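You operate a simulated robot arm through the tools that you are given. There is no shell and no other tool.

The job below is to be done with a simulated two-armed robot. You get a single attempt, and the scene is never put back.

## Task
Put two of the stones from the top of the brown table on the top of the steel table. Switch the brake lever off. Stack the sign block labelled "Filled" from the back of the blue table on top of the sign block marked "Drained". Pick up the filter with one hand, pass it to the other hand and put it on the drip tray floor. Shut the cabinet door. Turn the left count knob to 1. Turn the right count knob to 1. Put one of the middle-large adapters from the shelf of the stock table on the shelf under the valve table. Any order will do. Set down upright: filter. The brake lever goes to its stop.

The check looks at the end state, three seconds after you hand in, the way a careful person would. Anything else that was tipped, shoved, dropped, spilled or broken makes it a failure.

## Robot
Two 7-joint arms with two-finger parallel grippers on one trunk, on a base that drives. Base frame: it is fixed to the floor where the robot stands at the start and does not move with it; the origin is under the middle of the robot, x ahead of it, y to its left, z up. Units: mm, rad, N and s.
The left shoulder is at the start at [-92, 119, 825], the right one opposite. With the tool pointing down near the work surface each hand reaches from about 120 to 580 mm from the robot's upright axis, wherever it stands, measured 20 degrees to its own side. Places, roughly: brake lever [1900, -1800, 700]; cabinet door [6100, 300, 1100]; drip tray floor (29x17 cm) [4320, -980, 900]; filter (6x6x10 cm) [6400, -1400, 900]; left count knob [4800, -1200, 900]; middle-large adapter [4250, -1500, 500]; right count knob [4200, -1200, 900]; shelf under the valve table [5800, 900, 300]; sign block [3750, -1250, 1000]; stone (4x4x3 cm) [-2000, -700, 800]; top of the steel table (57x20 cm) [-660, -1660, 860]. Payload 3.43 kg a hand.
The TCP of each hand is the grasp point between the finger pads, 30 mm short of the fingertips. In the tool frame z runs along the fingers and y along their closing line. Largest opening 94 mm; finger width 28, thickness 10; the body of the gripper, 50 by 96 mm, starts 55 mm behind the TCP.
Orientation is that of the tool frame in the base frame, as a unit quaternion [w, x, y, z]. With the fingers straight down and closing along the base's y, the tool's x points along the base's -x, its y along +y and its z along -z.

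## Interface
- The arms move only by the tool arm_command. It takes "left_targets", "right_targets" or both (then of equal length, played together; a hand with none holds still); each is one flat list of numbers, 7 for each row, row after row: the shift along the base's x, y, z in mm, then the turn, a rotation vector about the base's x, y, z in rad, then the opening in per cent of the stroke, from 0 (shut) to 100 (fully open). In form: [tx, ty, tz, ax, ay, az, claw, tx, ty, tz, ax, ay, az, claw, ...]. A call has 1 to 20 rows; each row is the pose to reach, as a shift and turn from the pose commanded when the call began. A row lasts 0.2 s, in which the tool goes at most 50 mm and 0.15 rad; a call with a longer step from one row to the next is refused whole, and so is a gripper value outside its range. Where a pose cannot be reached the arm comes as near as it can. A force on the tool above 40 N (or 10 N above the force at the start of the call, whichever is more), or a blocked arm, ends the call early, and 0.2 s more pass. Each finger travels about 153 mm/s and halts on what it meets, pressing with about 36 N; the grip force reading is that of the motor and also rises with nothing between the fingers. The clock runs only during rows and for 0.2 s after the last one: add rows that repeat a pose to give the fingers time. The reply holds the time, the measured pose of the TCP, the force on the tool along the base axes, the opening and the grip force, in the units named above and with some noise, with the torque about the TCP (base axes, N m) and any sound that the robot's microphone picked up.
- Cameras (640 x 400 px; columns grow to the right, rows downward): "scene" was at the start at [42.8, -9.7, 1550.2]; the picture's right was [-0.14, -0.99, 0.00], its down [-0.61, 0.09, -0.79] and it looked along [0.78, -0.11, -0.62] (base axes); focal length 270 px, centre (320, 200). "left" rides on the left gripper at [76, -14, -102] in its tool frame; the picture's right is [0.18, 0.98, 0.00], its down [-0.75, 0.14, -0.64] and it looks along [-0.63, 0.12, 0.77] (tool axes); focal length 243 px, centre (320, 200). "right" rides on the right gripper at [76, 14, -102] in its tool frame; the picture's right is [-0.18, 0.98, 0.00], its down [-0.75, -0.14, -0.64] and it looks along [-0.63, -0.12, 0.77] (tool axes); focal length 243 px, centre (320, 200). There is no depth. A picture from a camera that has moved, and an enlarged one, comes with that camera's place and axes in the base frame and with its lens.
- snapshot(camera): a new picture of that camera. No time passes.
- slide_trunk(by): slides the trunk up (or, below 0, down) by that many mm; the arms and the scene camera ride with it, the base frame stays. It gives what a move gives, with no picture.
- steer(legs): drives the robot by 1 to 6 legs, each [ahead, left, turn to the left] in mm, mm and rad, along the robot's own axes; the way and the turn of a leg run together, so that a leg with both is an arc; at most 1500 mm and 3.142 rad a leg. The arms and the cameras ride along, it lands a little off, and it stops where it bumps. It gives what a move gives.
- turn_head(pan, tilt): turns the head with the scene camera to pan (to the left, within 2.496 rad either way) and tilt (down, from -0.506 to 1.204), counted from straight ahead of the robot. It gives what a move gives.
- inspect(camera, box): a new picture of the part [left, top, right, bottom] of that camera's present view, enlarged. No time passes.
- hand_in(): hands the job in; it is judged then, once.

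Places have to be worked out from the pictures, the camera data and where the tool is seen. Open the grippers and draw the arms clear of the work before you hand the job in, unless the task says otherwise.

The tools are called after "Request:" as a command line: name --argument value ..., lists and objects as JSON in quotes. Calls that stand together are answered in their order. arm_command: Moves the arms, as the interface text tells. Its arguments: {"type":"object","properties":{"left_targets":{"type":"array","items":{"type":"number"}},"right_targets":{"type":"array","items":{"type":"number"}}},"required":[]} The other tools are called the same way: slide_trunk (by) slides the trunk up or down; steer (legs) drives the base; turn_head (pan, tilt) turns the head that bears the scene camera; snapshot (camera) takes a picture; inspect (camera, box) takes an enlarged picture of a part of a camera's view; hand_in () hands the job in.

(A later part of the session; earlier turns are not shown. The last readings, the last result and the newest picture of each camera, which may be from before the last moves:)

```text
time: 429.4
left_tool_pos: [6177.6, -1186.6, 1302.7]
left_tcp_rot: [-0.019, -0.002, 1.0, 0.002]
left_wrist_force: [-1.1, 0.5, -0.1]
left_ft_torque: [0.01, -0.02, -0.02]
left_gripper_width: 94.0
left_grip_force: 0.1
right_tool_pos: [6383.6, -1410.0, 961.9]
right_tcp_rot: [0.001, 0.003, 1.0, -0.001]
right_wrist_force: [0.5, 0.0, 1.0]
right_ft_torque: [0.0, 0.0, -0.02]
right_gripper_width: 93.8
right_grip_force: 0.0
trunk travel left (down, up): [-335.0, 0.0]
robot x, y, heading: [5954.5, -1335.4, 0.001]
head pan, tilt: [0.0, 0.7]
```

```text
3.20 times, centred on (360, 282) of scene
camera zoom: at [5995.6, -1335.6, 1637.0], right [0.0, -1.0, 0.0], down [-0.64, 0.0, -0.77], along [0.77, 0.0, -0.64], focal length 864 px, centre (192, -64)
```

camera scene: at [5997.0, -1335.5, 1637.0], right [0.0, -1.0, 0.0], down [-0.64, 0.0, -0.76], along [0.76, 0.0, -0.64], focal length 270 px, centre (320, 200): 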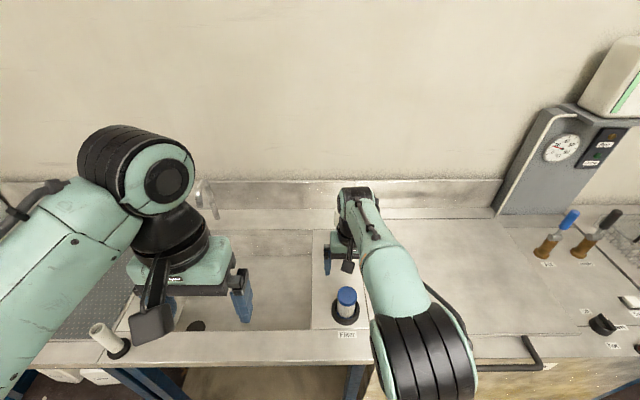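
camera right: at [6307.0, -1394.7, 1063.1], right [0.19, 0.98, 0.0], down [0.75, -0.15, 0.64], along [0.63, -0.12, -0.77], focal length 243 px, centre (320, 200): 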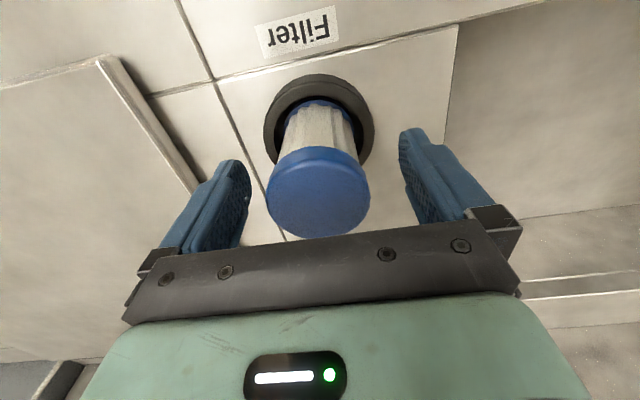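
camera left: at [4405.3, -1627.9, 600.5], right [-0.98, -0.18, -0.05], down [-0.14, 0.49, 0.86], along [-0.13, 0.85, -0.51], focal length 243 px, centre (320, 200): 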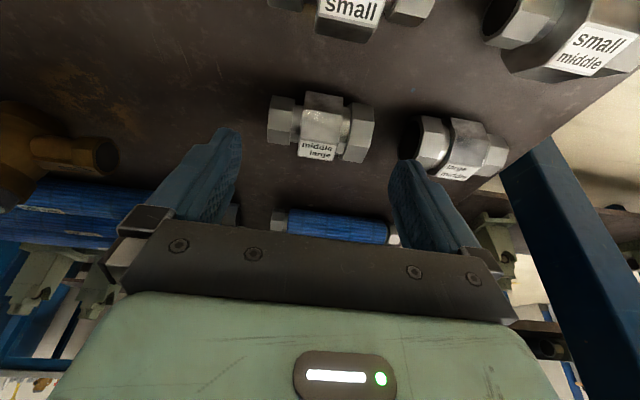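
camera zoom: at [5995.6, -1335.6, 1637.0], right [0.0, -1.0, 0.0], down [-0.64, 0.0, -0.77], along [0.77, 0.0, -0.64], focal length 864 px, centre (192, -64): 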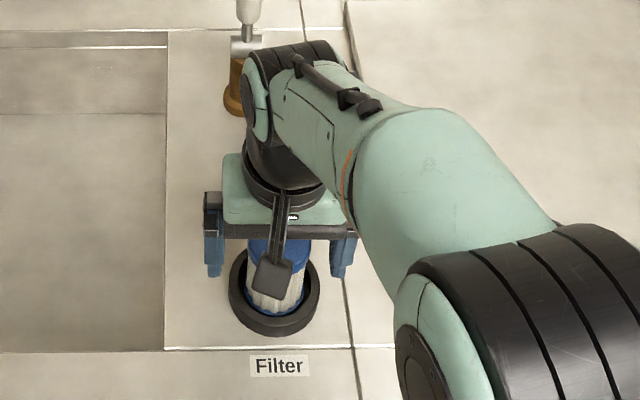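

The filter is centred between the fingers. I close and lift it slowly.

Request:
arm_command --right_targets '[0, 0, 0, 0, 0, 0, 70, 0, 0, 0, 0, 0, 0, 45, 0, 0, 0, 0, 0, 0, 45, 0, 0, 10, 0, 0, 0, 45, 0, 0, 35, 0, 0, 0, 45, 0, 0, 75, 0, 0, 0, 45]'

Request:
snapshot --camera "right"

Request:
inspect --camera "scene" --box '[310, 220, 410, 345]'

```text
time: 430.8
left_tool_pos: [6175.4, -1186.1, 1303.5]
left_tcp_rot: [-0.02, -0.002, 1.0, 0.003]
left_wrist_force: [0.1, -0.1, 0.6]
left_ft_torque: [-0.02, -0.01, 0.01]
left_gripper_width: 94.3
left_grip_force: 0.0
right_tool_pos: [6384.2, -1411.6, 1034.6]
right_tcp_rot: [0.001, 0.003, 1.0, -0.001]
right_wrist_force: [0.0, -0.1, -2.1]
right_ft_torque: [0.02, -0.01, 0.01]
right_gripper_width: 54.2
right_grip_force: 35.8
trunk travel left (down, up): [-335.0, 0.0]
robot x, y, heading: [5954.1, -1337.0, 0.002]
head pan, tilt: [0.0, 0.7]
```

```text
taken
camera right: at [6307.7, -1396.9, 1137.1], right [0.19, 0.98, 0.0], down [0.75, -0.14, 0.64], along [0.63, -0.12, -0.77], focal length 243 px, centre (320, 200)
```

right: 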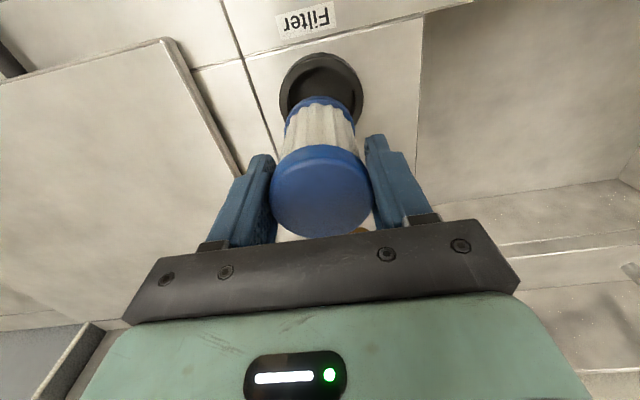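

```text
3.20 times, centred on (360, 282) of scene
camera zoom: at [5995.5, -1335.9, 1637.0], right [0.0, -1.0, 0.0], down [-0.64, 0.0, -0.77], along [0.77, 0.0, -0.64], focal length 864 px, centre (192, -64)
```

zoom: 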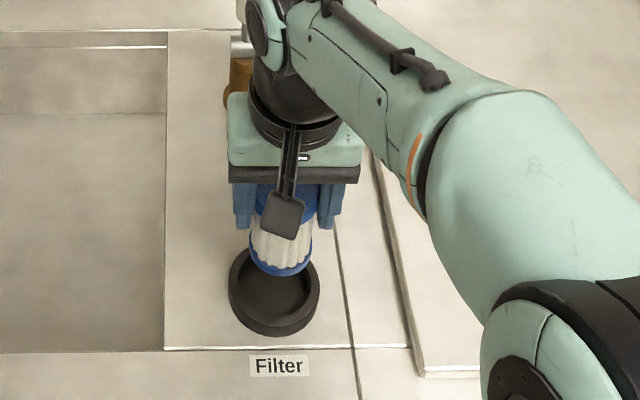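

Filter in the right hand (54 mm). I lift it clear and back away from the counter into open space for the hand-over.

Request:
arm_command --right_targets '[0, 0, 40, 0, 0, 0, 45, -10, 0, 70, 0, 0, 0, 45, -20, 0, 90, 0, 0, 0, 45]'

Request:
steer --legs '[[-450, 0, 0]]'

Request:
snapshot --camera "right"

Request:
snapshot --camera "scene"

```text
time: 431.6
left_tool_pos: [6178.2, -1185.9, 1302.9]
left_tcp_rot: [-0.019, -0.003, 1.0, 0.003]
left_wrist_force: [1.2, -0.5, 0.8]
left_ft_torque: [-0.03, -0.03, -0.01]
left_gripper_width: 94.0
left_grip_force: 0.1
right_tool_pos: [6363.0, -1409.2, 1126.5]
right_tcp_rot: [0.0, 0.004, 1.0, -0.001]
right_wrist_force: [-0.4, -0.3, -0.8]
right_ft_torque: [-0.01, 0.06, 0.0]
right_gripper_width: 54.1
right_grip_force: 35.8
trunk travel left (down, up): [-335.0, 0.0]
robot x, y, heading: [5954.7, -1338.2, 0.003]
head pan, tilt: [0.0, 0.7]
```

```text
time: 434.3
left_tool_pos: [5728.2, -1185.0, 1303.0]
left_tcp_rot: [-0.019, 0.003, 1.0, 0.003]
left_wrist_force: [-0.7, 0.0, 0.0]
left_ft_torque: [-0.02, -0.03, -0.03]
left_gripper_width: 94.1
left_grip_force: 0.0
right_tool_pos: [5910.9, -1410.9, 1126.1]
right_tcp_rot: [0.0, 0.008, 1.0, 0.0]
right_wrist_force: [0.2, -1.0, -2.3]
right_ft_torque: [0.04, 0.0, 0.01]
right_gripper_width: 54.2
right_grip_force: 36.4
trunk travel left (down, up): [-335.0, 0.0]
robot x, y, heading: [5500.7, -1333.3, -0.01]
head pan, tilt: [0.0, 0.7]
```

```text
taken
camera right: at [5834.9, -1394.6, 1228.6], right [0.2, 0.98, 0.0], down [0.75, -0.15, 0.64], along [0.63, -0.13, -0.77], focal length 243 px, centre (320, 200)
```

right: 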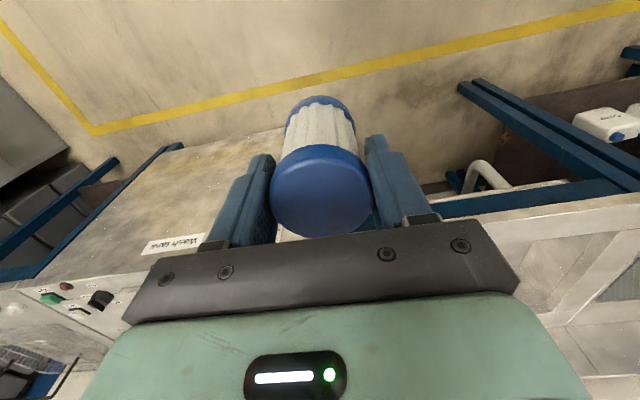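

```text
taken
camera scene: at [5544.9, -1334.2, 1637.2], right [-0.01, -1.0, 0.0], down [-0.64, 0.01, -0.76], along [0.76, -0.01, -0.64], focal length 270 px, centre (320, 200)
```

scene: 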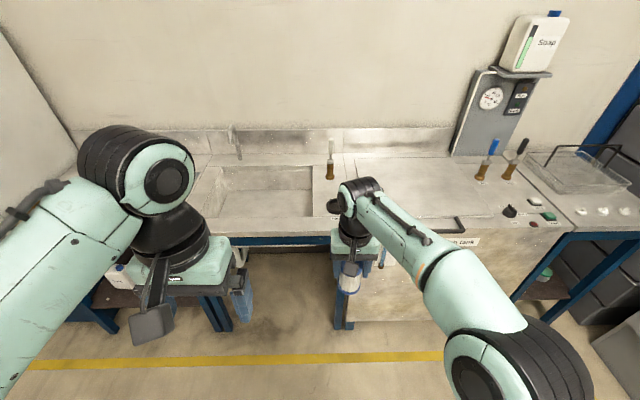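

I'll do the hand-over right in front of the drip tray. I drive there holding the filter in the right hand.

Request:
steer --legs '[[0, 530, 0.01], [0, 530, 0], [0, 0, -1.57], [0, -1020, 0]]'

Request:
turn_head --pan 0 --tilt 0.8

Request:
snapshot --camera "scene"

Request:
snapshot --camera "right"

```text
time: 456.8
left_tool_pos: [4661.9, -516.1, 1302.8]
left_tcp_rot: [-0.012, 0.693, 0.721, 0.015]
left_wrist_force: [0.0, 0.2, 0.6]
left_ft_torque: [-0.01, -0.01, 0.01]
left_gripper_width: 94.3
left_grip_force: 0.1
right_tool_pos: [4446.2, -710.0, 1125.4]
right_tcp_rot: [0.0, 0.697, 0.717, -0.001]
right_wrist_force: [0.2, 0.6, -1.9]
right_ft_torque: [-0.03, 0.02, 0.0]
right_gripper_width: 54.1
right_grip_force: 36.6
trunk travel left (down, up): [-335.0, 0.0]
robot x, y, heading: [4501.5, -297.2, -1.531]
head pan, tilt: [0.0, 0.7]
```

```text
time: 457.4
left_tool_pos: [4661.5, -515.9, 1303.0]
left_tcp_rot: [-0.012, 0.693, 0.721, 0.015]
left_wrist_force: [-0.5, 0.5, -0.1]
left_ft_torque: [0.04, 0.0, 0.0]
left_gripper_width: 93.8
left_grip_force: 0.3
right_tool_pos: [4446.7, -708.9, 1126.2]
right_tcp_rot: [-0.001, 0.697, 0.717, -0.001]
right_wrist_force: [0.6, 0.4, -2.3]
right_ft_torque: [0.01, -0.02, -0.02]
right_gripper_width: 53.8
right_grip_force: 35.7
trunk travel left (down, up): [-335.0, 0.0]
robot x, y, heading: [4503.0, -299.1, -1.533]
head pan, tilt: [0.0, 0.799]
```

```text
taken
camera scene: at [4504.5, -332.2, 1628.8], right [-1.0, -0.04, 0.0], down [-0.03, 0.72, -0.7], along [0.03, -0.7, -0.72], focal length 270 px, centre (320, 200)
```

scene: 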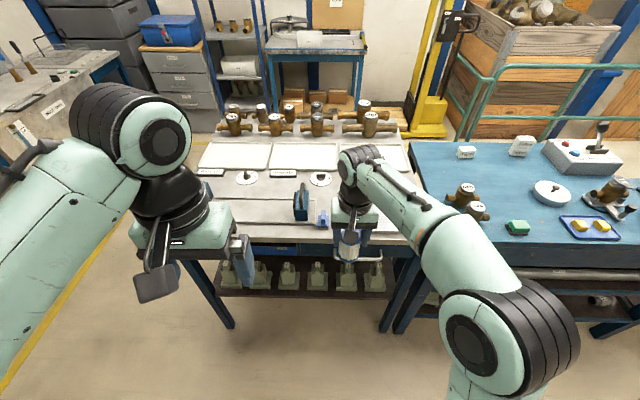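

```text
taken
camera right: at [4457.9, -632.5, 1228.4], right [0.99, -0.16, 0.0], down [-0.12, -0.76, 0.64], along [-0.1, -0.64, -0.77], focal length 243 px, centre (320, 200)
```

right: 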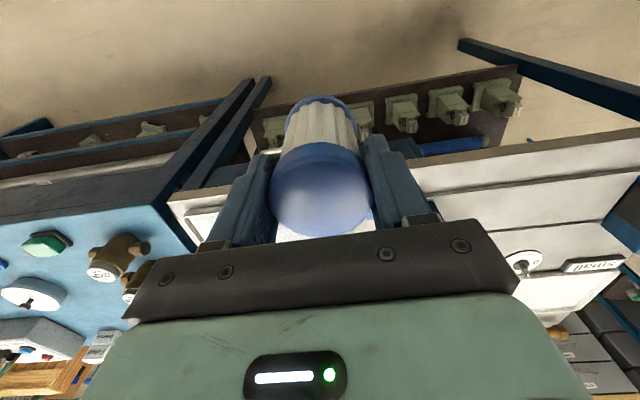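

I square the heading and shift slightly, then rotate the left hand so its fingers point to the right (toward the filter), at a pre-hand-over point about 190 mm left of it.

Request:
steer --legs '[[0, 0, -0.039], [0, -120, 0]]'

Request:
arm_command --left_targets '[-2, -14, -17, 0.0753, 0.0753, 0.093, 100, -4, -28, -34, 0.1505, 0.1505, 0.1859, 100, -6, -41, -51, 0.2258, 0.2258, 0.2789, 100, -8, -55, -68, 0.3011, 0.3011, 0.3719, 100, -10, -69, -85, 0.3763, 0.3763, 0.4648, 100, -12, -83, -102, 0.4516, 0.4516, 0.5578, 100, -14, -96, -119, 0.5269, 0.5269, 0.6508, 100]'

Request:
snapshot --camera "scene"

```text
time: 459.6
left_tool_pos: [4531.7, -520.7, 1302.3]
left_tcp_rot: [-0.012, 0.706, 0.708, 0.016]
left_wrist_force: [-0.5, -0.1, -0.1]
left_ft_torque: [-0.01, 0.0, 0.01]
left_gripper_width: 93.9
left_grip_force: 0.0
right_tool_pos: [4310.0, -707.0, 1125.9]
right_tcp_rot: [0.001, 0.71, 0.704, -0.001]
right_wrist_force: [0.2, -0.3, -2.2]
right_ft_torque: [-0.02, -0.01, -0.02]
right_gripper_width: 53.8
right_grip_force: 36.3
trunk travel left (down, up): [-335.0, 0.0]
robot x, y, heading: [4377.2, -295.4, -1.573]
head pan, tilt: [0.0, 0.799]
```

```text
time: 461.2
left_tool_pos: [4519.3, -619.6, 1183.6]
left_tcp_rot: [-0.374, 0.4, 0.837, 0.01]
left_wrist_force: [0.0, -0.1, 0.0]
left_ft_torque: [0.0, 0.02, 0.0]
left_gripper_width: 93.9
left_grip_force: 0.2
right_tool_pos: [4309.8, -706.4, 1126.3]
right_tcp_rot: [0.0, 0.71, 0.704, -0.001]
right_wrist_force: [0.7, -0.3, -1.8]
right_ft_torque: [0.03, -0.01, -0.02]
right_gripper_width: 53.6
right_grip_force: 35.3
trunk travel left (down, up): [-335.0, 0.0]
robot x, y, heading: [4383.8, -297.7, -1.574]
head pan, tilt: [0.0, 0.799]
```

```text
taken
camera scene: at [4382.2, -332.5, 1628.8], right [-1.0, 0.0, 0.0], down [0.0, 0.72, -0.7], along [0.0, -0.7, -0.72], focal length 270 px, centre (320, 200)
```

scene: 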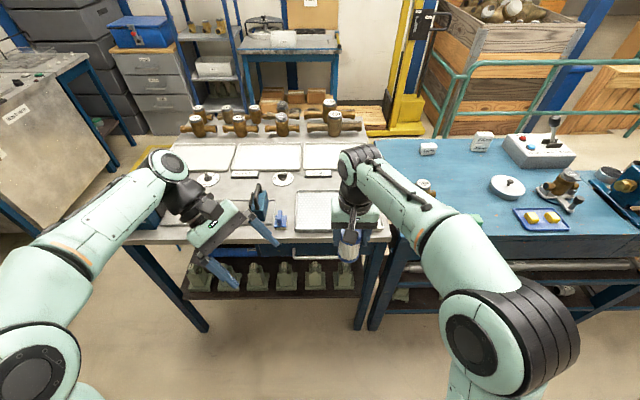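

Halfway and clear of the right arm. I complete the rotation.

Request:
arm_command --left_targets '[-2, -14, -17, 0.0753, 0.0753, 0.093, 100, -4, -28, -34, 0.1505, 0.1505, 0.1859, 100, -6, -41, -51, 0.2258, 0.2258, 0.2789, 100, -8, -55, -68, 0.3011, 0.3011, 0.3719, 100, -10, -69, -85, 0.3763, 0.3763, 0.4648, 100, -12, -83, -102, 0.4516, 0.4516, 0.5578, 100, -14, -96, -119, 0.5269, 0.5269, 0.6508, 100]'

Request:
snapshot --camera "scene"

Request:
snapshot --camera "left"

```text
time: 462.8
left_tool_pos: [4506.0, -715.6, 1063.0]
left_tcp_rot: [-0.644, -0.001, 0.765, 0.002]
left_wrist_force: [-0.6, 0.8, 0.1]
left_ft_torque: [-0.02, 0.01, -0.02]
left_gripper_width: 93.9
left_grip_force: 0.1
right_tool_pos: [4310.2, -706.6, 1126.6]
right_tcp_rot: [-0.001, 0.71, 0.704, -0.001]
right_wrist_force: [0.3, -0.9, -2.2]
right_ft_torque: [0.03, -0.05, 0.0]
right_gripper_width: 53.7
right_grip_force: 36.0
trunk travel left (down, up): [-335.0, 0.0]
robot x, y, heading: [4382.6, -301.5, -1.57]
head pan, tilt: [0.0, 0.799]
```

```text
taken
camera scene: at [4382.1, -332.2, 1628.8], right [-1.0, 0.0, 0.0], down [0.0, 0.72, -0.7], along [0.0, -0.7, -0.72], focal length 270 px, centre (320, 200)
```

scene: 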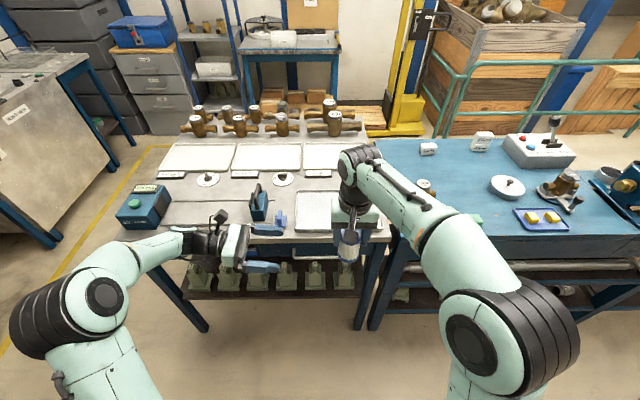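

```text
taken
camera left: at [4593.6, -728.6, 1156.0], right [-0.03, 0.98, 0.18], down [0.76, 0.14, -0.63], along [-0.65, 0.12, -0.75], focal length 243 px, centre (320, 200)
```

left: 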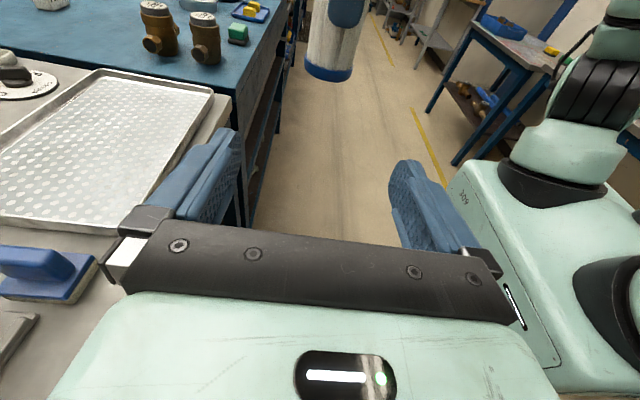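

Excellent: the left hand now points toward the filter, closing along y. I move it in −x to straddle the filter's lower body.

Request:
arm_command --left_targets '[-30, 4, 0, 0, 0, 0, 100, -60, 8, 0, 0, 0, 0, 100, -90, 9, 0, 0, 0, 0, 100, -120, 9, 0, 0, 0, 0, 100]'

Request:
snapshot --camera "left"

Request:
inspect --camera "scene" --box '[230, 140, 430, 290]'

```text
time: 463.8
left_tool_pos: [4384.2, -705.6, 1063.4]
left_tcp_rot: [-0.644, 0.0, 0.765, 0.002]
left_wrist_force: [0.4, 0.7, 0.0]
left_ft_torque: [-0.02, -0.02, -0.06]
left_gripper_width: 94.2
left_grip_force: 0.1
right_tool_pos: [4308.1, -707.0, 1126.3]
right_tcp_rot: [-0.001, 0.711, 0.703, 0.0]
right_wrist_force: [-0.8, -0.4, -1.7]
right_ft_torque: [0.0, -0.01, -0.03]
right_gripper_width: 53.7
right_grip_force: 36.4
trunk travel left (down, up): [-335.0, 0.0]
robot x, y, heading: [4383.6, -297.4, -1.576]
head pan, tilt: [0.0, 0.799]
```

```text
taken
camera left: at [4472.2, -719.1, 1157.4], right [-0.03, 0.98, 0.18], down [0.76, 0.14, -0.63], along [-0.65, 0.12, -0.75], focal length 243 px, centre (320, 200)
```

left: 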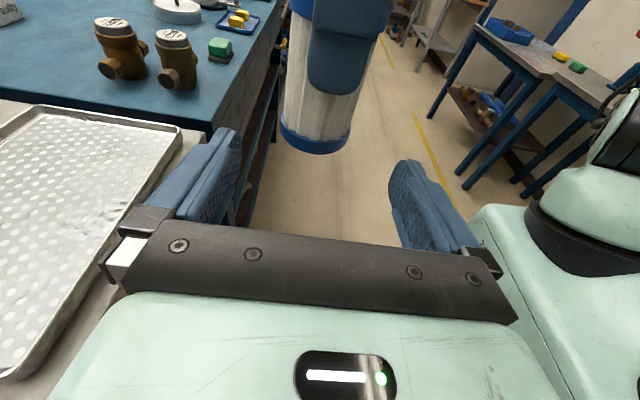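

```text
2.67 times, centred on (330, 215) of scene
camera zoom: at [4381.2, -332.1, 1628.8], right [-1.0, 0.0, 0.0], down [0.0, 0.72, -0.7], along [0.0, -0.7, -0.72], focal length 720 px, centre (293, 160)
```

zoom: 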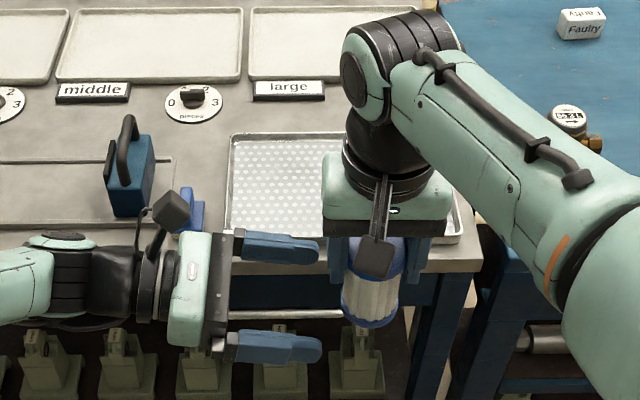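

Alignment looks right. I advance the remaining 75 mm slowly.

Request:
arm_command --left_targets '[-25, 0, 0, 0, 0, 0, 100, -50, 0, 0, 0, 0, 0, 100, -65, 0, 0, 0, 0, 0, 100, -75, 0, 0, 0, 0, 0, 100]'

Request:
snapshot --camera "left"

Request:
inspect --camera "scene" --box '[230, 140, 430, 290]'

```text
time: 464.8
left_tool_pos: [4308.3, -705.1, 1066.1]
left_tcp_rot: [-0.644, 0.0, 0.765, 0.002]
left_wrist_force: [-0.2, 0.3, -0.6]
left_ft_torque: [-0.02, -0.01, -0.03]
left_gripper_width: 93.9
left_grip_force: 0.1
right_tool_pos: [4309.1, -706.4, 1126.4]
right_tcp_rot: [0.0, 0.711, 0.703, -0.001]
right_wrist_force: [-0.5, 0.1, -1.7]
right_ft_torque: [0.01, -0.03, -0.02]
right_gripper_width: 53.6
right_grip_force: 36.6
trunk travel left (down, up): [-335.0, 0.0]
robot x, y, heading: [4382.4, -295.7, -1.57]
head pan, tilt: [0.0, 0.799]
```

```text
taken
camera left: at [4397.0, -718.5, 1159.5], right [-0.03, 0.98, 0.18], down [0.76, 0.14, -0.63], along [-0.65, 0.12, -0.75], focal length 243 px, centre (320, 200)
```

left: 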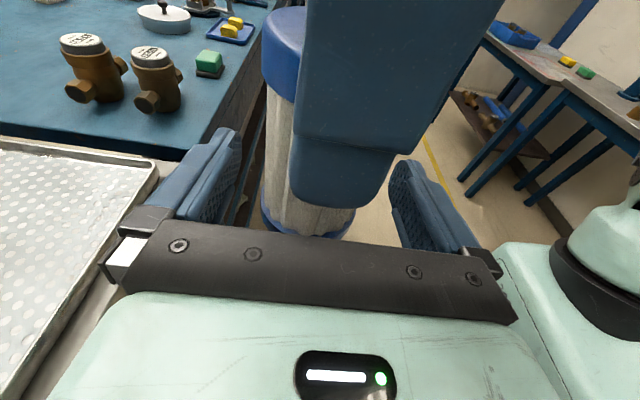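

```text
2.67 times, centred on (330, 215) of scene
camera zoom: at [4381.5, -331.9, 1628.8], right [-1.0, 0.0, 0.0], down [0.0, 0.72, -0.7], along [0.0, -0.7, -0.72], focal length 720 px, centre (293, 160)
```

zoom: 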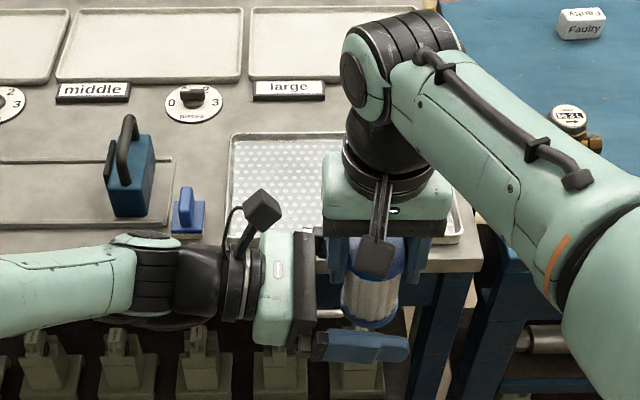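

The left fingers straddle the filter below the right hand's grip. I close the left gripper.

Request:
arm_command --left_targets '[0, 0, 0, 0, 0, 0, 70, 0, 0, 0, 0, 0, 0, 40, 0, 0, 0, 0, 0, 0, 35, 0, 0, 0, 0, 0, 0, 35]'

Request:
snapshot --camera "left"

```text
time: 465.8
left_tool_pos: [4309.0, -706.2, 1067.2]
left_tcp_rot: [-0.644, -0.001, 0.765, 0.001]
left_wrist_force: [-4.4, -20.3, -1.2]
left_ft_torque: [0.83, -0.07, -0.06]
left_gripper_width: 56.7
left_grip_force: 35.9
right_tool_pos: [4310.1, -705.7, 1126.7]
right_tcp_rot: [-0.002, 0.71, 0.704, 0.0]
right_wrist_force: [4.6, 20.3, 2.2]
right_ft_torque: [0.36, -0.18, 0.06]
right_gripper_width: 53.6
right_grip_force: 36.0
trunk travel left (down, up): [-335.0, 0.0]
robot x, y, heading: [4380.7, -299.3, -1.574]
head pan, tilt: [0.0, 0.799]
```

```text
taken
camera left: at [4398.1, -719.2, 1159.3], right [-0.03, 0.98, 0.18], down [0.76, 0.14, -0.63], along [-0.65, 0.12, -0.75], focal length 243 px, centre (320, 200)
```

left: 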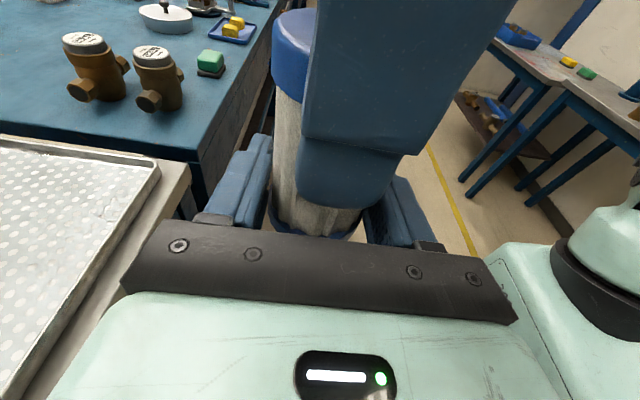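

Held by both hands, with a 20 N side load. I relax it by shifting the left hand a few mm in −y before releasing the right.

Request:
arm_command --left_targets '[0, -2, 0, 0, 0, 0, 35, 0, -4, 0, 0, 0, 0, 35, 0, -4, 0, 0, 0, 0, 35]'

```text
time: 466.6
left_tool_pos: [4307.8, -706.6, 1066.1]
left_tcp_rot: [-0.644, 0.003, 0.765, 0.002]
left_wrist_force: [-4.8, -3.6, 3.4]
left_ft_torque: [-0.39, -0.54, 0.17]
left_gripper_width: 56.5
left_grip_force: 36.1
right_tool_pos: [4309.9, -706.9, 1126.1]
right_tcp_rot: [0.0, 0.711, 0.703, -0.002]
right_wrist_force: [5.2, 3.8, -4.9]
right_ft_torque: [0.65, 0.29, -0.16]
right_gripper_width: 53.1
right_grip_force: 36.0
trunk travel left (down, up): [-335.0, 0.0]
robot x, y, heading: [4381.1, -295.5, -1.572]
head pan, tilt: [0.0, 0.799]
```

The load is down to ~4 N. Now I open the right gripper and lift it straight up off the filter.

Request:
arm_command --right_targets '[0, 0, 0, 0, 0, 0, 70, 0, 0, 0, 0, 0, 0, 100, 0, 0, 0, 0, 0, 0, 100, 0, 0, 25, 0, 0, 0, 100, 0, 0, 65, 0, 0, 0, 100, 0, 0, 105, 0, 0, 0, 100, 0, 15, 140, 0, 0, 0, 100]'

Request:
snapshot --camera "left"

Request:
snapshot --camera "right"

Request:
snapshot --camera "scene"

```text
time: 468.2
left_tool_pos: [4309.1, -708.1, 1066.0]
left_tcp_rot: [-0.644, 0.001, 0.765, 0.002]
left_wrist_force: [0.1, 0.5, -1.5]
left_ft_torque: [0.0, 0.03, 0.01]
left_gripper_width: 56.7
left_grip_force: 36.3
right_tool_pos: [4309.9, -692.1, 1267.0]
right_tcp_rot: [0.0, 0.711, 0.703, 0.0]
right_wrist_force: [0.3, 0.2, -0.9]
right_ft_torque: [-0.01, 0.0, 0.02]
right_gripper_width: 94.0
right_grip_force: 0.1
trunk travel left (down, up): [-335.0, 0.0]
robot x, y, heading: [4380.6, -299.5, -1.577]
head pan, tilt: [0.0, 0.799]
```

```text
taken
camera left: at [4397.6, -721.3, 1158.6], right [-0.03, 0.98, 0.18], down [0.76, 0.14, -0.63], along [-0.65, 0.12, -0.75], focal length 243 px, centre (320, 200)
```

left: 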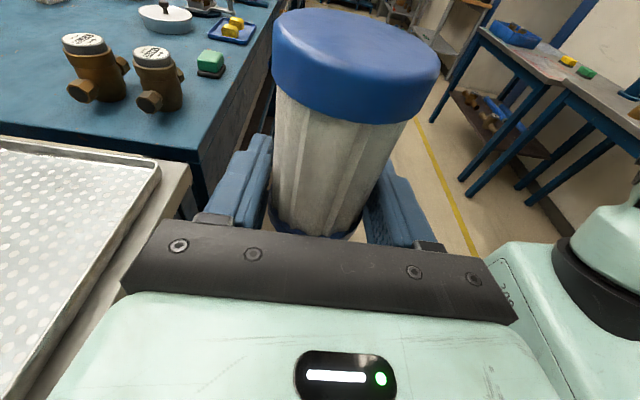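

```text
taken
camera right: at [4325.2, -615.8, 1369.1], right [0.98, -0.19, 0.0], down [-0.15, -0.75, 0.64], along [-0.13, -0.63, -0.77], focal length 243 px, centre (320, 200)
```

right: 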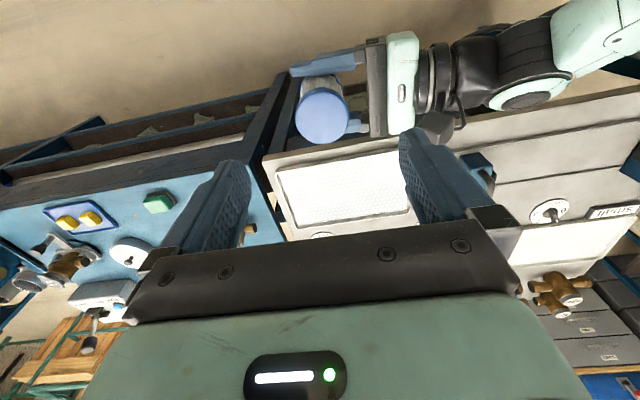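

```text
taken
camera scene: at [4381.5, -331.0, 1628.8], right [-1.0, 0.0, 0.0], down [0.0, 0.72, -0.7], along [0.0, -0.7, -0.72], focal length 270 px, centre (320, 200)
```

scene: 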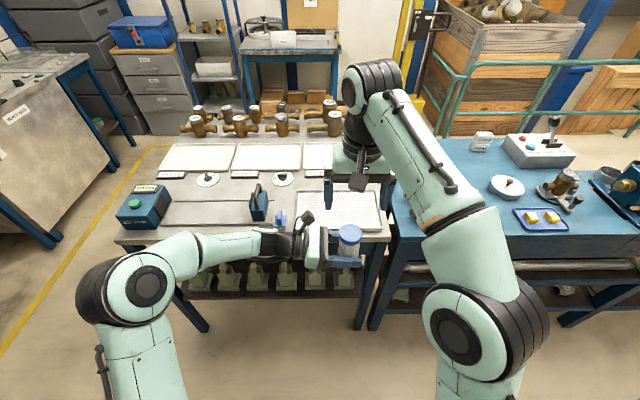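

Hand-over complete: the left hand holds the filter upright. I move the right arm aside and look at the drip tray.

Request:
arm_command --right_targets '[-20, 30, 5, 0, 0, 0, 100, -45, 60, 10, 0, 0, 0, 100, -70, 90, 10, 0, 0, 0, 100, -100, 120, 10, 0, 0, 0, 100, -130, 150, 10, 0, 0, 0, 100]'

Request:
snapshot --camera "scene"

Request:
inspect --camera "scene" --box '[260, 160, 420, 270]'

```text
time: 469.4
left_tool_pos: [4308.7, -707.9, 1065.1]
left_tcp_rot: [-0.644, 0.001, 0.765, 0.002]
left_wrist_force: [0.4, 0.4, -1.1]
left_ft_torque: [-0.01, -0.02, 0.0]
left_gripper_width: 56.3
left_grip_force: 36.3
right_tool_pos: [4176.9, -536.9, 1275.3]
right_tcp_rot: [0.0, 0.71, 0.704, -0.001]
right_wrist_force: [-0.4, -0.3, 0.4]
right_ft_torque: [-0.02, -0.06, 0.04]
right_gripper_width: 93.9
right_grip_force: 0.0
trunk travel left (down, up): [-335.0, 0.0]
robot x, y, heading: [4379.0, -298.4, -1.576]
head pan, tilt: [0.0, 0.799]
```

```text
taken
camera scene: at [4380.9, -330.6, 1628.8], right [-1.0, 0.0, 0.0], down [0.0, 0.72, -0.7], along [0.0, -0.7, -0.72], focal length 270 px, centre (320, 200)
```

scene: 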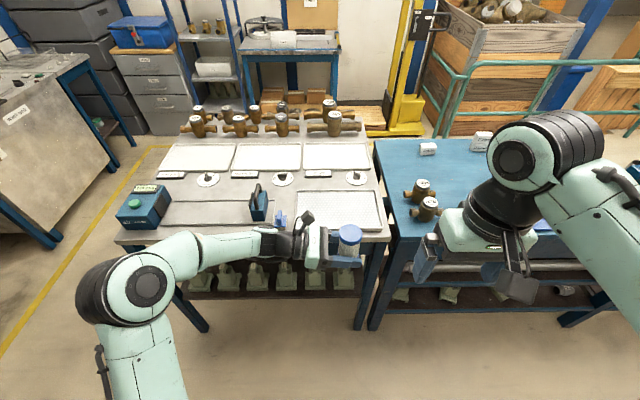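

```text
3.64 times, centred on (340, 215) of scene
camera zoom: at [4380.9, -330.6, 1628.8], right [-1.0, 0.0, 0.0], down [0.0, 0.72, -0.7], along [0.0, -0.7, -0.72], focal length 982 px, centre (247, 146)
```

zoom: 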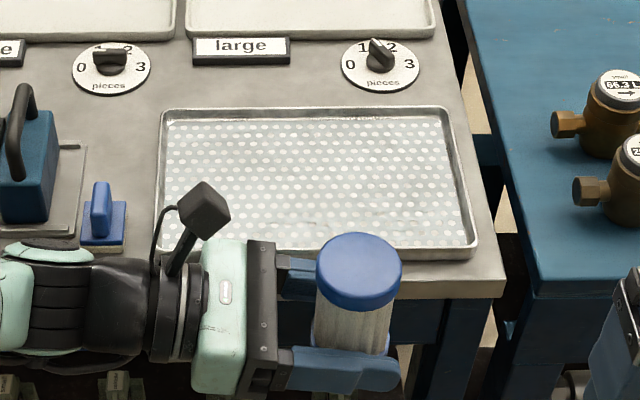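

The knob "1" and tray are clearly visible; tray floor spans x 4174–4455, y −1076…−905. To keep the left wrist off the items beside the tray, I yaw the left hand 60° so it points forward, holding the filter upright.

Request:
arm_command --left_targets '[0, -7, 0, 0, 0, 0.131, 35, 0, -14, 0, 0, 0, 0.262, 35, 0, -21, 0, 0, 0, 0.393, 35, 0, -28, 0, 0, 0, 0.524, 35, 0, -35, 0, 0, 0, 0.655, 35, 0, -42, 0, 0, 0, 0.785, 35, 0, -49, 0, 0, 0, 0.916, 35, 0, -56, 0, 0, 0, 1.047, 35]'

Request:
snapshot --camera "left"

Request:
snapshot --camera "scene"

```text
time: 471.2
left_tool_pos: [4308.4, -757.7, 1064.6]
left_tcp_rot: [-0.578, -0.337, 0.687, -0.283]
left_wrist_force: [-0.1, -0.3, -2.0]
left_ft_torque: [0.03, 0.01, -0.01]
left_gripper_width: 56.4
left_grip_force: 35.7
left hand out of reach, approached as far as the arm can: row 8
right_tool_pos: [4179.0, -539.1, 1276.5]
right_tcp_rot: [0.0, 0.71, 0.704, -0.001]
right_wrist_force: [-0.3, 0.1, -0.6]
right_ft_torque: [-0.03, 0.01, 0.03]
right_gripper_width: 94.1
right_grip_force: 0.0
trunk travel left (down, up): [-335.0, 0.0]
robot x, y, heading: [4376.2, -299.0, -1.576]
head pan, tilt: [0.0, 0.799]
```

```text
taken
camera left: at [4375.2, -694.9, 1157.4], right [-0.8, 0.58, 0.18], down [0.35, 0.69, -0.63], along [-0.49, -0.44, -0.75], focal length 243 px, centre (320, 200)
```

left: 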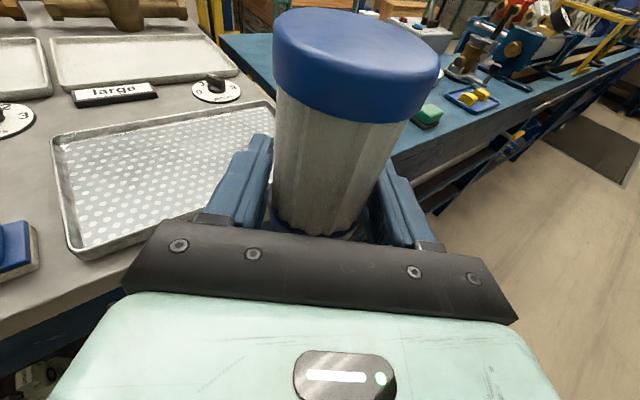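

```text
taken
camera scene: at [4382.5, -331.9, 1628.8], right [-1.0, 0.0, 0.0], down [0.0, 0.72, -0.7], along [0.0, -0.7, -0.72], focal length 270 px, centre (320, 200)
```

scene: 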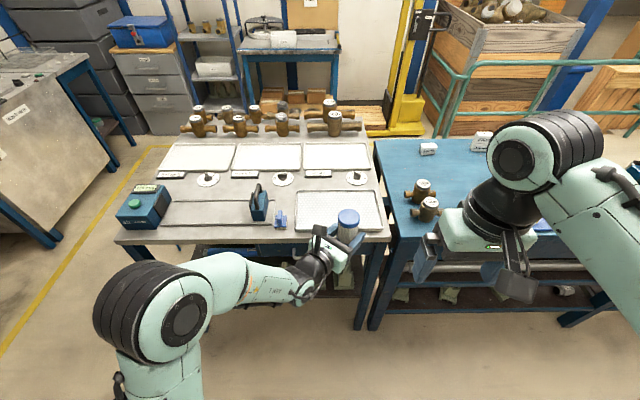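

The filter stays vertical. I drive 215 mm ahead so the filter is over the middle of the tray.

Request:
steer --legs '[[215, 8, 0]]'

Request:
snapshot --camera "left"

Request:
turn_head --pan 0 --tilt 0.95

Request:
snapshot --camera "scene"

```text
time: 472.8
left_tool_pos: [4313.1, -966.8, 1064.5]
left_tcp_rot: [-0.58, -0.335, 0.687, -0.281]
left_wrist_force: [-0.1, 0.2, -2.4]
left_ft_torque: [-0.04, 0.02, -0.03]
left_gripper_width: 56.8
left_grip_force: 36.2
right_tool_pos: [4184.6, -748.6, 1275.9]
right_tcp_rot: [0.0, 0.713, 0.701, -0.001]
right_wrist_force: [-0.7, -0.4, -0.9]
right_ft_torque: [0.02, -0.03, -0.02]
right_gripper_width: 93.7
right_grip_force: 0.1
trunk travel left (down, up): [-335.0, 0.0]
robot x, y, heading: [4385.6, -512.6, -1.581]
head pan, tilt: [0.0, 0.799]
```

```text
taken
camera left: at [4378.6, -906.2, 1157.1], right [-0.79, 0.58, 0.18], down [0.36, 0.69, -0.63], along [-0.49, -0.44, -0.75], focal length 243 px, centre (320, 200)
```

left: 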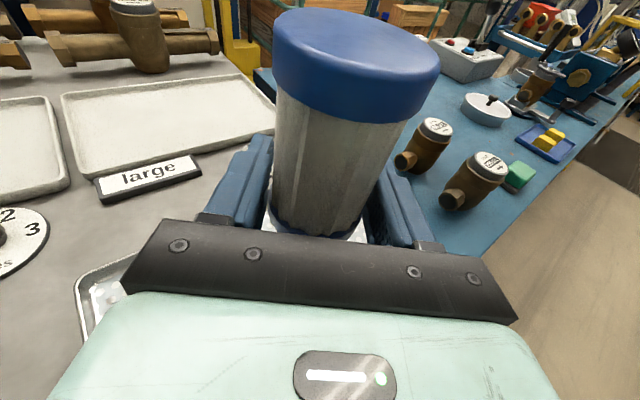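

```text
time: 473.5
left_tool_pos: [4313.1, -969.3, 1065.9]
left_tcp_rot: [-0.579, -0.335, 0.688, -0.281]
left_wrist_force: [0.4, 0.1, -1.8]
left_ft_torque: [0.01, -0.01, -0.01]
left_gripper_width: 56.7
left_grip_force: 36.1
right_tool_pos: [4184.2, -749.1, 1275.9]
right_tcp_rot: [0.0, 0.713, 0.701, -0.001]
right_wrist_force: [-0.3, -0.9, -0.4]
right_ft_torque: [0.0, -0.01, 0.0]
right_gripper_width: 94.0
right_grip_force: 0.0
trunk travel left (down, up): [-335.0, 0.0]
robot x, y, heading: [4382.5, -511.7, -1.58]
head pan, tilt: [0.0, 0.949]
```

```text
taken
camera scene: at [4388.6, -536.4, 1617.3], right [-1.0, 0.01, 0.0], down [0.01, 0.81, -0.58], along [-0.01, -0.58, -0.81], focal length 270 px, centre (320, 200)
```

scene: 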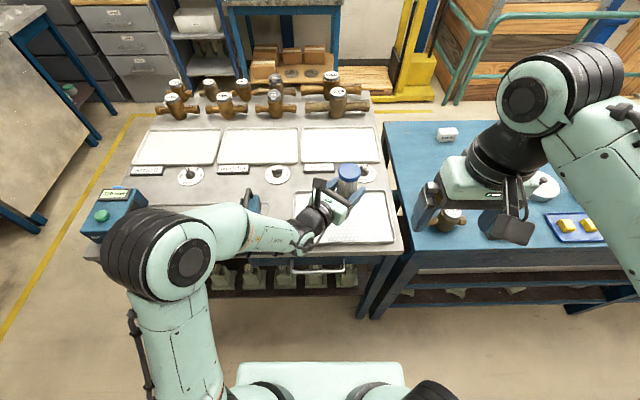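

The filter hangs above the tray's middle and the forearm stays outside the table edge. I lower it 120 mm.

Request:
arm_command --left_targets '[0, 0, -35, 0, 0, 0, 35, 0, 0, -70, 0, 0, 0, 35, 0, 0, -100, 0, 0, 0, 35, 0, 0, -118, 0, 0, 0, 35, 0, 0, -118, 0, 0, 0, 35]'

Request:
snapshot --camera "left"

Request:
inspect --camera "scene" --box '[260, 140, 420, 270]'

```text
time: 474.7
left_tool_pos: [4310.6, -970.5, 955.1]
left_tcp_rot: [-0.589, -0.331, 0.68, -0.286]
left_wrist_force: [3.6, 1.7, 14.9]
left_ft_torque: [1.33, -0.76, -0.15]
left_gripper_width: 56.7
left_grip_force: 35.8
right_tool_pos: [4183.6, -747.8, 1276.1]
right_tcp_rot: [0.001, 0.713, 0.702, -0.002]
right_wrist_force: [-0.1, 0.0, 0.3]
right_ft_torque: [-0.04, 0.01, -0.02]
right_gripper_width: 94.2
right_grip_force: 0.0
trunk travel left (down, up): [-335.0, 0.0]
robot x, y, heading: [4388.8, -514.0, -1.579]
head pan, tilt: [0.0, 0.949]
stopped in row 5 (left hand): the force on the tool passed its limit at 46 N (the readings are from after the stop); the commanded pose is now the measured one
```

```text
taken
camera left: at [4377.5, -905.8, 1046.0], right [-0.79, 0.59, 0.18], down [0.35, 0.67, -0.65], along [-0.51, -0.45, -0.73], focal length 243 px, centre (320, 200)
```

left: 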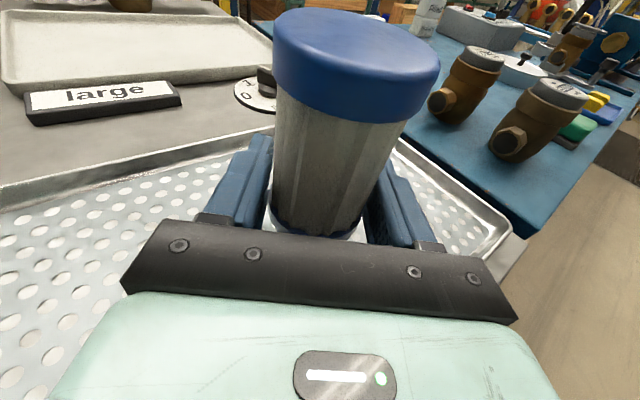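

```text
3.08 times, centred on (340, 205) of scene
camera zoom: at [4389.2, -534.8, 1617.2], right [-1.0, 0.01, 0.0], down [0.01, 0.81, -0.58], along [-0.01, -0.58, -0.81], focal length 831 px, centre (258, 185)
```

zoom: 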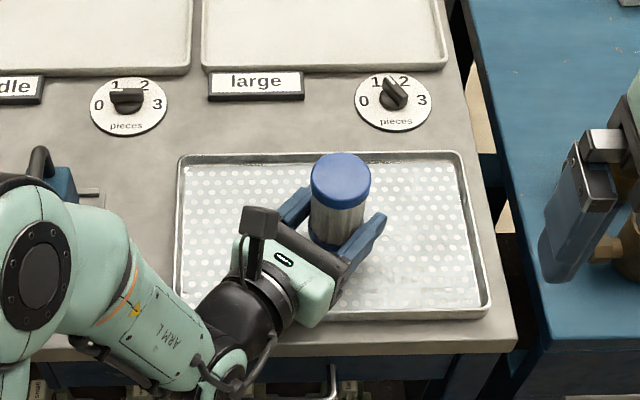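

The gripper's underside touched the tray's front rim (contact ~100 mm behind the TCP), not the filter. I raise 25 mm and look at the situation closely.

Request:
arm_command --left_targets '[0, 0, 12, 0, 0, 0, 35, 0, 0, 25, 0, 0, 0, 35]'

Request:
inspect --camera "scene" --box '[270, 160, 400, 260]'

Request:
snapshot --camera "left"

```text
time: 475.3
left_tool_pos: [4310.3, -968.6, 978.9]
left_tcp_rot: [-0.586, -0.332, 0.682, -0.285]
left_wrist_force: [0.0, 0.0, -1.6]
left_ft_torque: [0.01, -0.03, 0.01]
left_gripper_width: 56.5
left_grip_force: 36.1
right_tool_pos: [4183.9, -748.8, 1275.6]
right_tcp_rot: [0.0, 0.713, 0.701, -0.002]
right_wrist_force: [-0.1, -0.5, 0.1]
right_ft_torque: [0.01, -0.01, 0.0]
right_gripper_width: 94.0
right_grip_force: 0.1
trunk travel left (down, up): [-335.0, 0.0]
robot x, y, heading: [4388.5, -504.2, -1.584]
head pan, tilt: [0.0, 0.949]
```

```text
4.00 times, centred on (335, 210) of scene
camera zoom: at [4388.8, -535.6, 1617.2], right [-1.0, 0.01, 0.0], down [0.01, 0.81, -0.58], along [-0.01, -0.58, -0.81], focal length 1080 px, centre (260, 160)
```

zoom: 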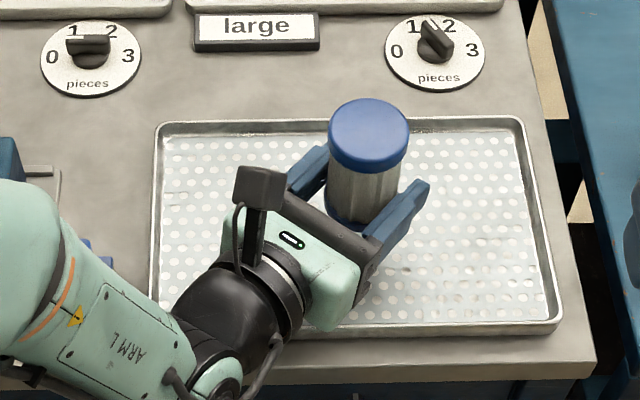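

```text
taken
camera left: at [4378.1, -905.5, 1069.9], right [-0.79, 0.58, 0.18], down [0.35, 0.68, -0.65], along [-0.5, -0.45, -0.74], focal length 243 px, centre (320, 200)
```

left: 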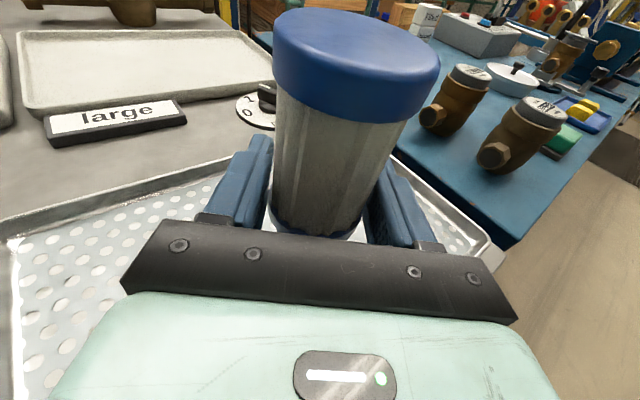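

I'll place it farther back (y≈-1015) so the rim lies under the slimmer wrist, and pitch the gripper ~6° so the filter's bottom edge touches before the gripper does; on release it settles flat.

Request:
arm_command --left_targets '[1, -23, 0, 0.049, -0.039, 0, 35, 2, -46, 0, 0.098, -0.077, 0, 35, 2, -46, 0, 0.098, -0.077, 0, 35]'

Request:
inspect --camera "scene" --box '[270, 150, 400, 250]'

```text
time: 476.1
left_tool_pos: [4314.4, -1015.6, 979.1]
left_tcp_rot: [-0.542, -0.35, 0.717, -0.264]
left_wrist_force: [-0.5, -0.3, -1.5]
left_ft_torque: [0.0, 0.0, -0.01]
left_gripper_width: 56.7
left_grip_force: 36.0
right_tool_pos: [4183.7, -747.3, 1275.8]
right_tcp_rot: [0.0, 0.713, 0.701, -0.001]
right_wrist_force: [-0.2, -0.1, -0.3]
right_ft_torque: [0.02, -0.01, -0.01]
right_gripper_width: 94.1
right_grip_force: 0.0
trunk travel left (down, up): [-335.0, 0.0]
robot x, y, heading: [4388.2, -508.4, -1.582]
head pan, tilt: [0.0, 0.949]
```

```text
4.00 times, centred on (335, 200) of scene
camera zoom: at [4388.7, -535.6, 1617.2], right [-1.0, 0.01, 0.0], down [0.01, 0.81, -0.58], along [-0.01, -0.58, -0.81], focal length 1080 px, centre (260, 200)
```

zoom: 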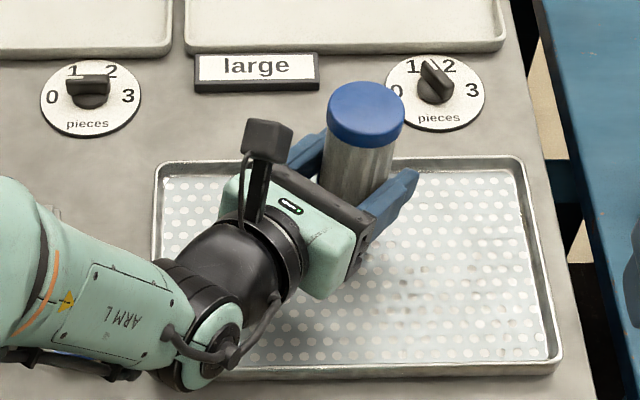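

The filter is over clear tray floor. I lower 28 mm, then in 2 mm steps until it touches.

Request:
arm_command --left_targets '[0, 0, -14, 0, 0, 0, 35, 0, 0, -28, 0, 0, 0, 35]'

Request:
arm_command --left_targets '[0, 0, -2, 0, 0, 0, 35, 0, 0, -4, 0, 0, 0, 35, 0, 0, -6, 0, 0, 0, 35]'

Request:
inspect --camera "scene" --box '[270, 150, 400, 250]'

```text
time: 476.7
left_tool_pos: [4312.1, -1018.3, 949.8]
left_tcp_rot: [-0.543, -0.349, 0.717, -0.265]
left_wrist_force: [0.7, 0.3, -2.6]
left_ft_torque: [-0.02, 0.0, 0.0]
left_gripper_width: 56.5
left_grip_force: 35.8
right_tool_pos: [4184.0, -748.8, 1275.4]
right_tcp_rot: [0.0, 0.713, 0.701, -0.001]
right_wrist_force: [-0.2, -0.7, 0.0]
right_ft_torque: [0.0, 0.05, 0.03]
right_gripper_width: 93.9
right_grip_force: 0.2
trunk travel left (down, up): [-335.0, 0.0]
robot x, y, heading: [4387.3, -509.8, -1.577]
head pan, tilt: [0.0, 0.949]
```

```text
time: 477.5
left_tool_pos: [4311.9, -1016.9, 943.9]
left_tcp_rot: [-0.543, -0.349, 0.717, -0.264]
left_wrist_force: [-0.5, -0.7, -1.7]
left_ft_torque: [0.0, 0.0, -0.01]
left_gripper_width: 56.5
left_grip_force: 35.9
right_tool_pos: [4184.0, -750.1, 1275.6]
right_tcp_rot: [0.001, 0.713, 0.701, -0.001]
right_wrist_force: [0.5, 0.2, -0.5]
right_ft_torque: [0.03, 0.01, 0.02]
right_gripper_width: 94.0
right_grip_force: 0.0
trunk travel left (down, up): [-335.0, 0.0]
robot x, y, heading: [4384.9, -509.7, -1.579]
head pan, tilt: [0.0, 0.949]
```

```text
4.00 times, centred on (335, 200) of scene
camera zoom: at [4388.7, -535.8, 1617.2], right [-1.0, 0.01, 0.0], down [0.01, 0.81, -0.58], along [-0.01, -0.58, -0.81], focal length 1080 px, centre (260, 200)
```

zoom: 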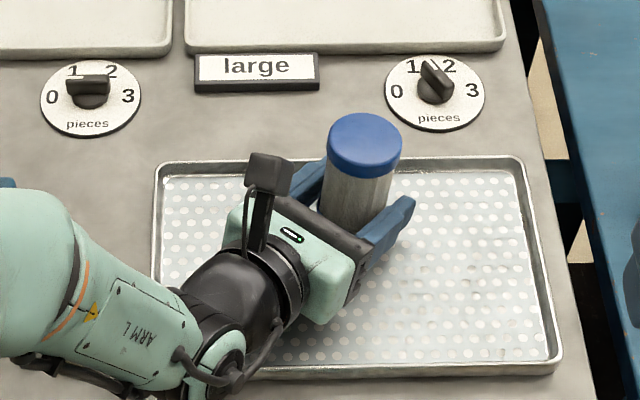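

No contact at TCP z≈944. I continue in 2 mm steps.

Request:
arm_command --left_targets '[0, 0, -2, 0, 0, 0, 35, 0, 0, -3.5, 0, 0, 0, 35, 0, 0, -5, 0, 0, 0, 35]'

```text
time: 478.3
left_tool_pos: [4313.0, -1014.0, 939.6]
left_tcp_rot: [-0.543, -0.349, 0.717, -0.264]
left_wrist_force: [-0.4, -0.1, -2.1]
left_ft_torque: [0.03, -0.03, -0.02]
left_gripper_width: 56.5
left_grip_force: 36.0
right_tool_pos: [4184.4, -749.6, 1276.9]
right_tcp_rot: [0.0, 0.712, 0.702, -0.001]
right_wrist_force: [-0.7, -0.6, 0.3]
right_ft_torque: [0.0, -0.01, -0.02]
right_gripper_width: 94.0
right_grip_force: 0.1
trunk travel left (down, up): [-335.0, 0.0]
robot x, y, heading: [4386.2, -512.2, -1.582]
head pan, tilt: [0.0, 0.949]
```

Request:
arm_command --left_targets '[0, 0, -1.5, 0, 0, 0, 35, 0, 0, -3, 0, 0, 0, 35, 0, 0, -4.5, 0, 0, 0, 35]'

Request:
inspect --camera "scene" --box '[270, 150, 400, 250]'

Request:
snapshot --camera "left"

```text
time: 479.1
left_tool_pos: [4313.1, -1014.8, 936.1]
left_tcp_rot: [-0.543, -0.349, 0.717, -0.264]
left_wrist_force: [1.1, 1.3, 4.2]
left_ft_torque: [0.43, -0.31, 0.0]
left_gripper_width: 56.5
left_grip_force: 36.0
right_tool_pos: [4185.0, -748.9, 1274.7]
right_tcp_rot: [0.001, 0.713, 0.701, -0.002]
right_wrist_force: [0.5, 0.5, 0.5]
right_ft_torque: [0.02, 0.02, 0.0]
right_gripper_width: 94.0
right_grip_force: 0.1
trunk travel left (down, up): [-335.0, 0.0]
robot x, y, heading: [4393.1, -511.7, -1.58]
head pan, tilt: [0.0, 0.949]
```

```text
4.00 times, centred on (335, 200) of scene
camera zoom: at [4388.9, -535.0, 1617.3], right [-1.0, 0.01, 0.0], down [0.01, 0.81, -0.58], along [-0.01, -0.58, -0.81], focal length 1080 px, centre (260, 200)
```

zoom: 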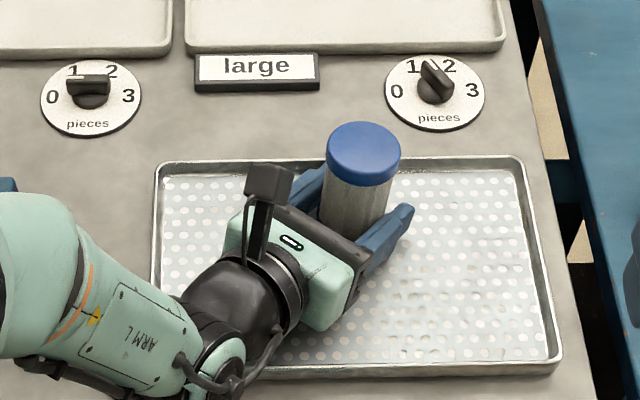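

```text
taken
camera left: at [4372.4, -960.7, 1037.3], right [-0.8, 0.57, 0.18], down [0.4, 0.73, -0.55], along [-0.44, -0.38, -0.81], focal length 243 px, centre (320, 200)
```

left: 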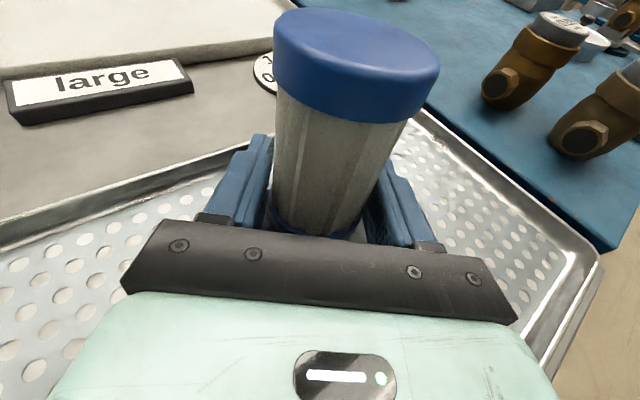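

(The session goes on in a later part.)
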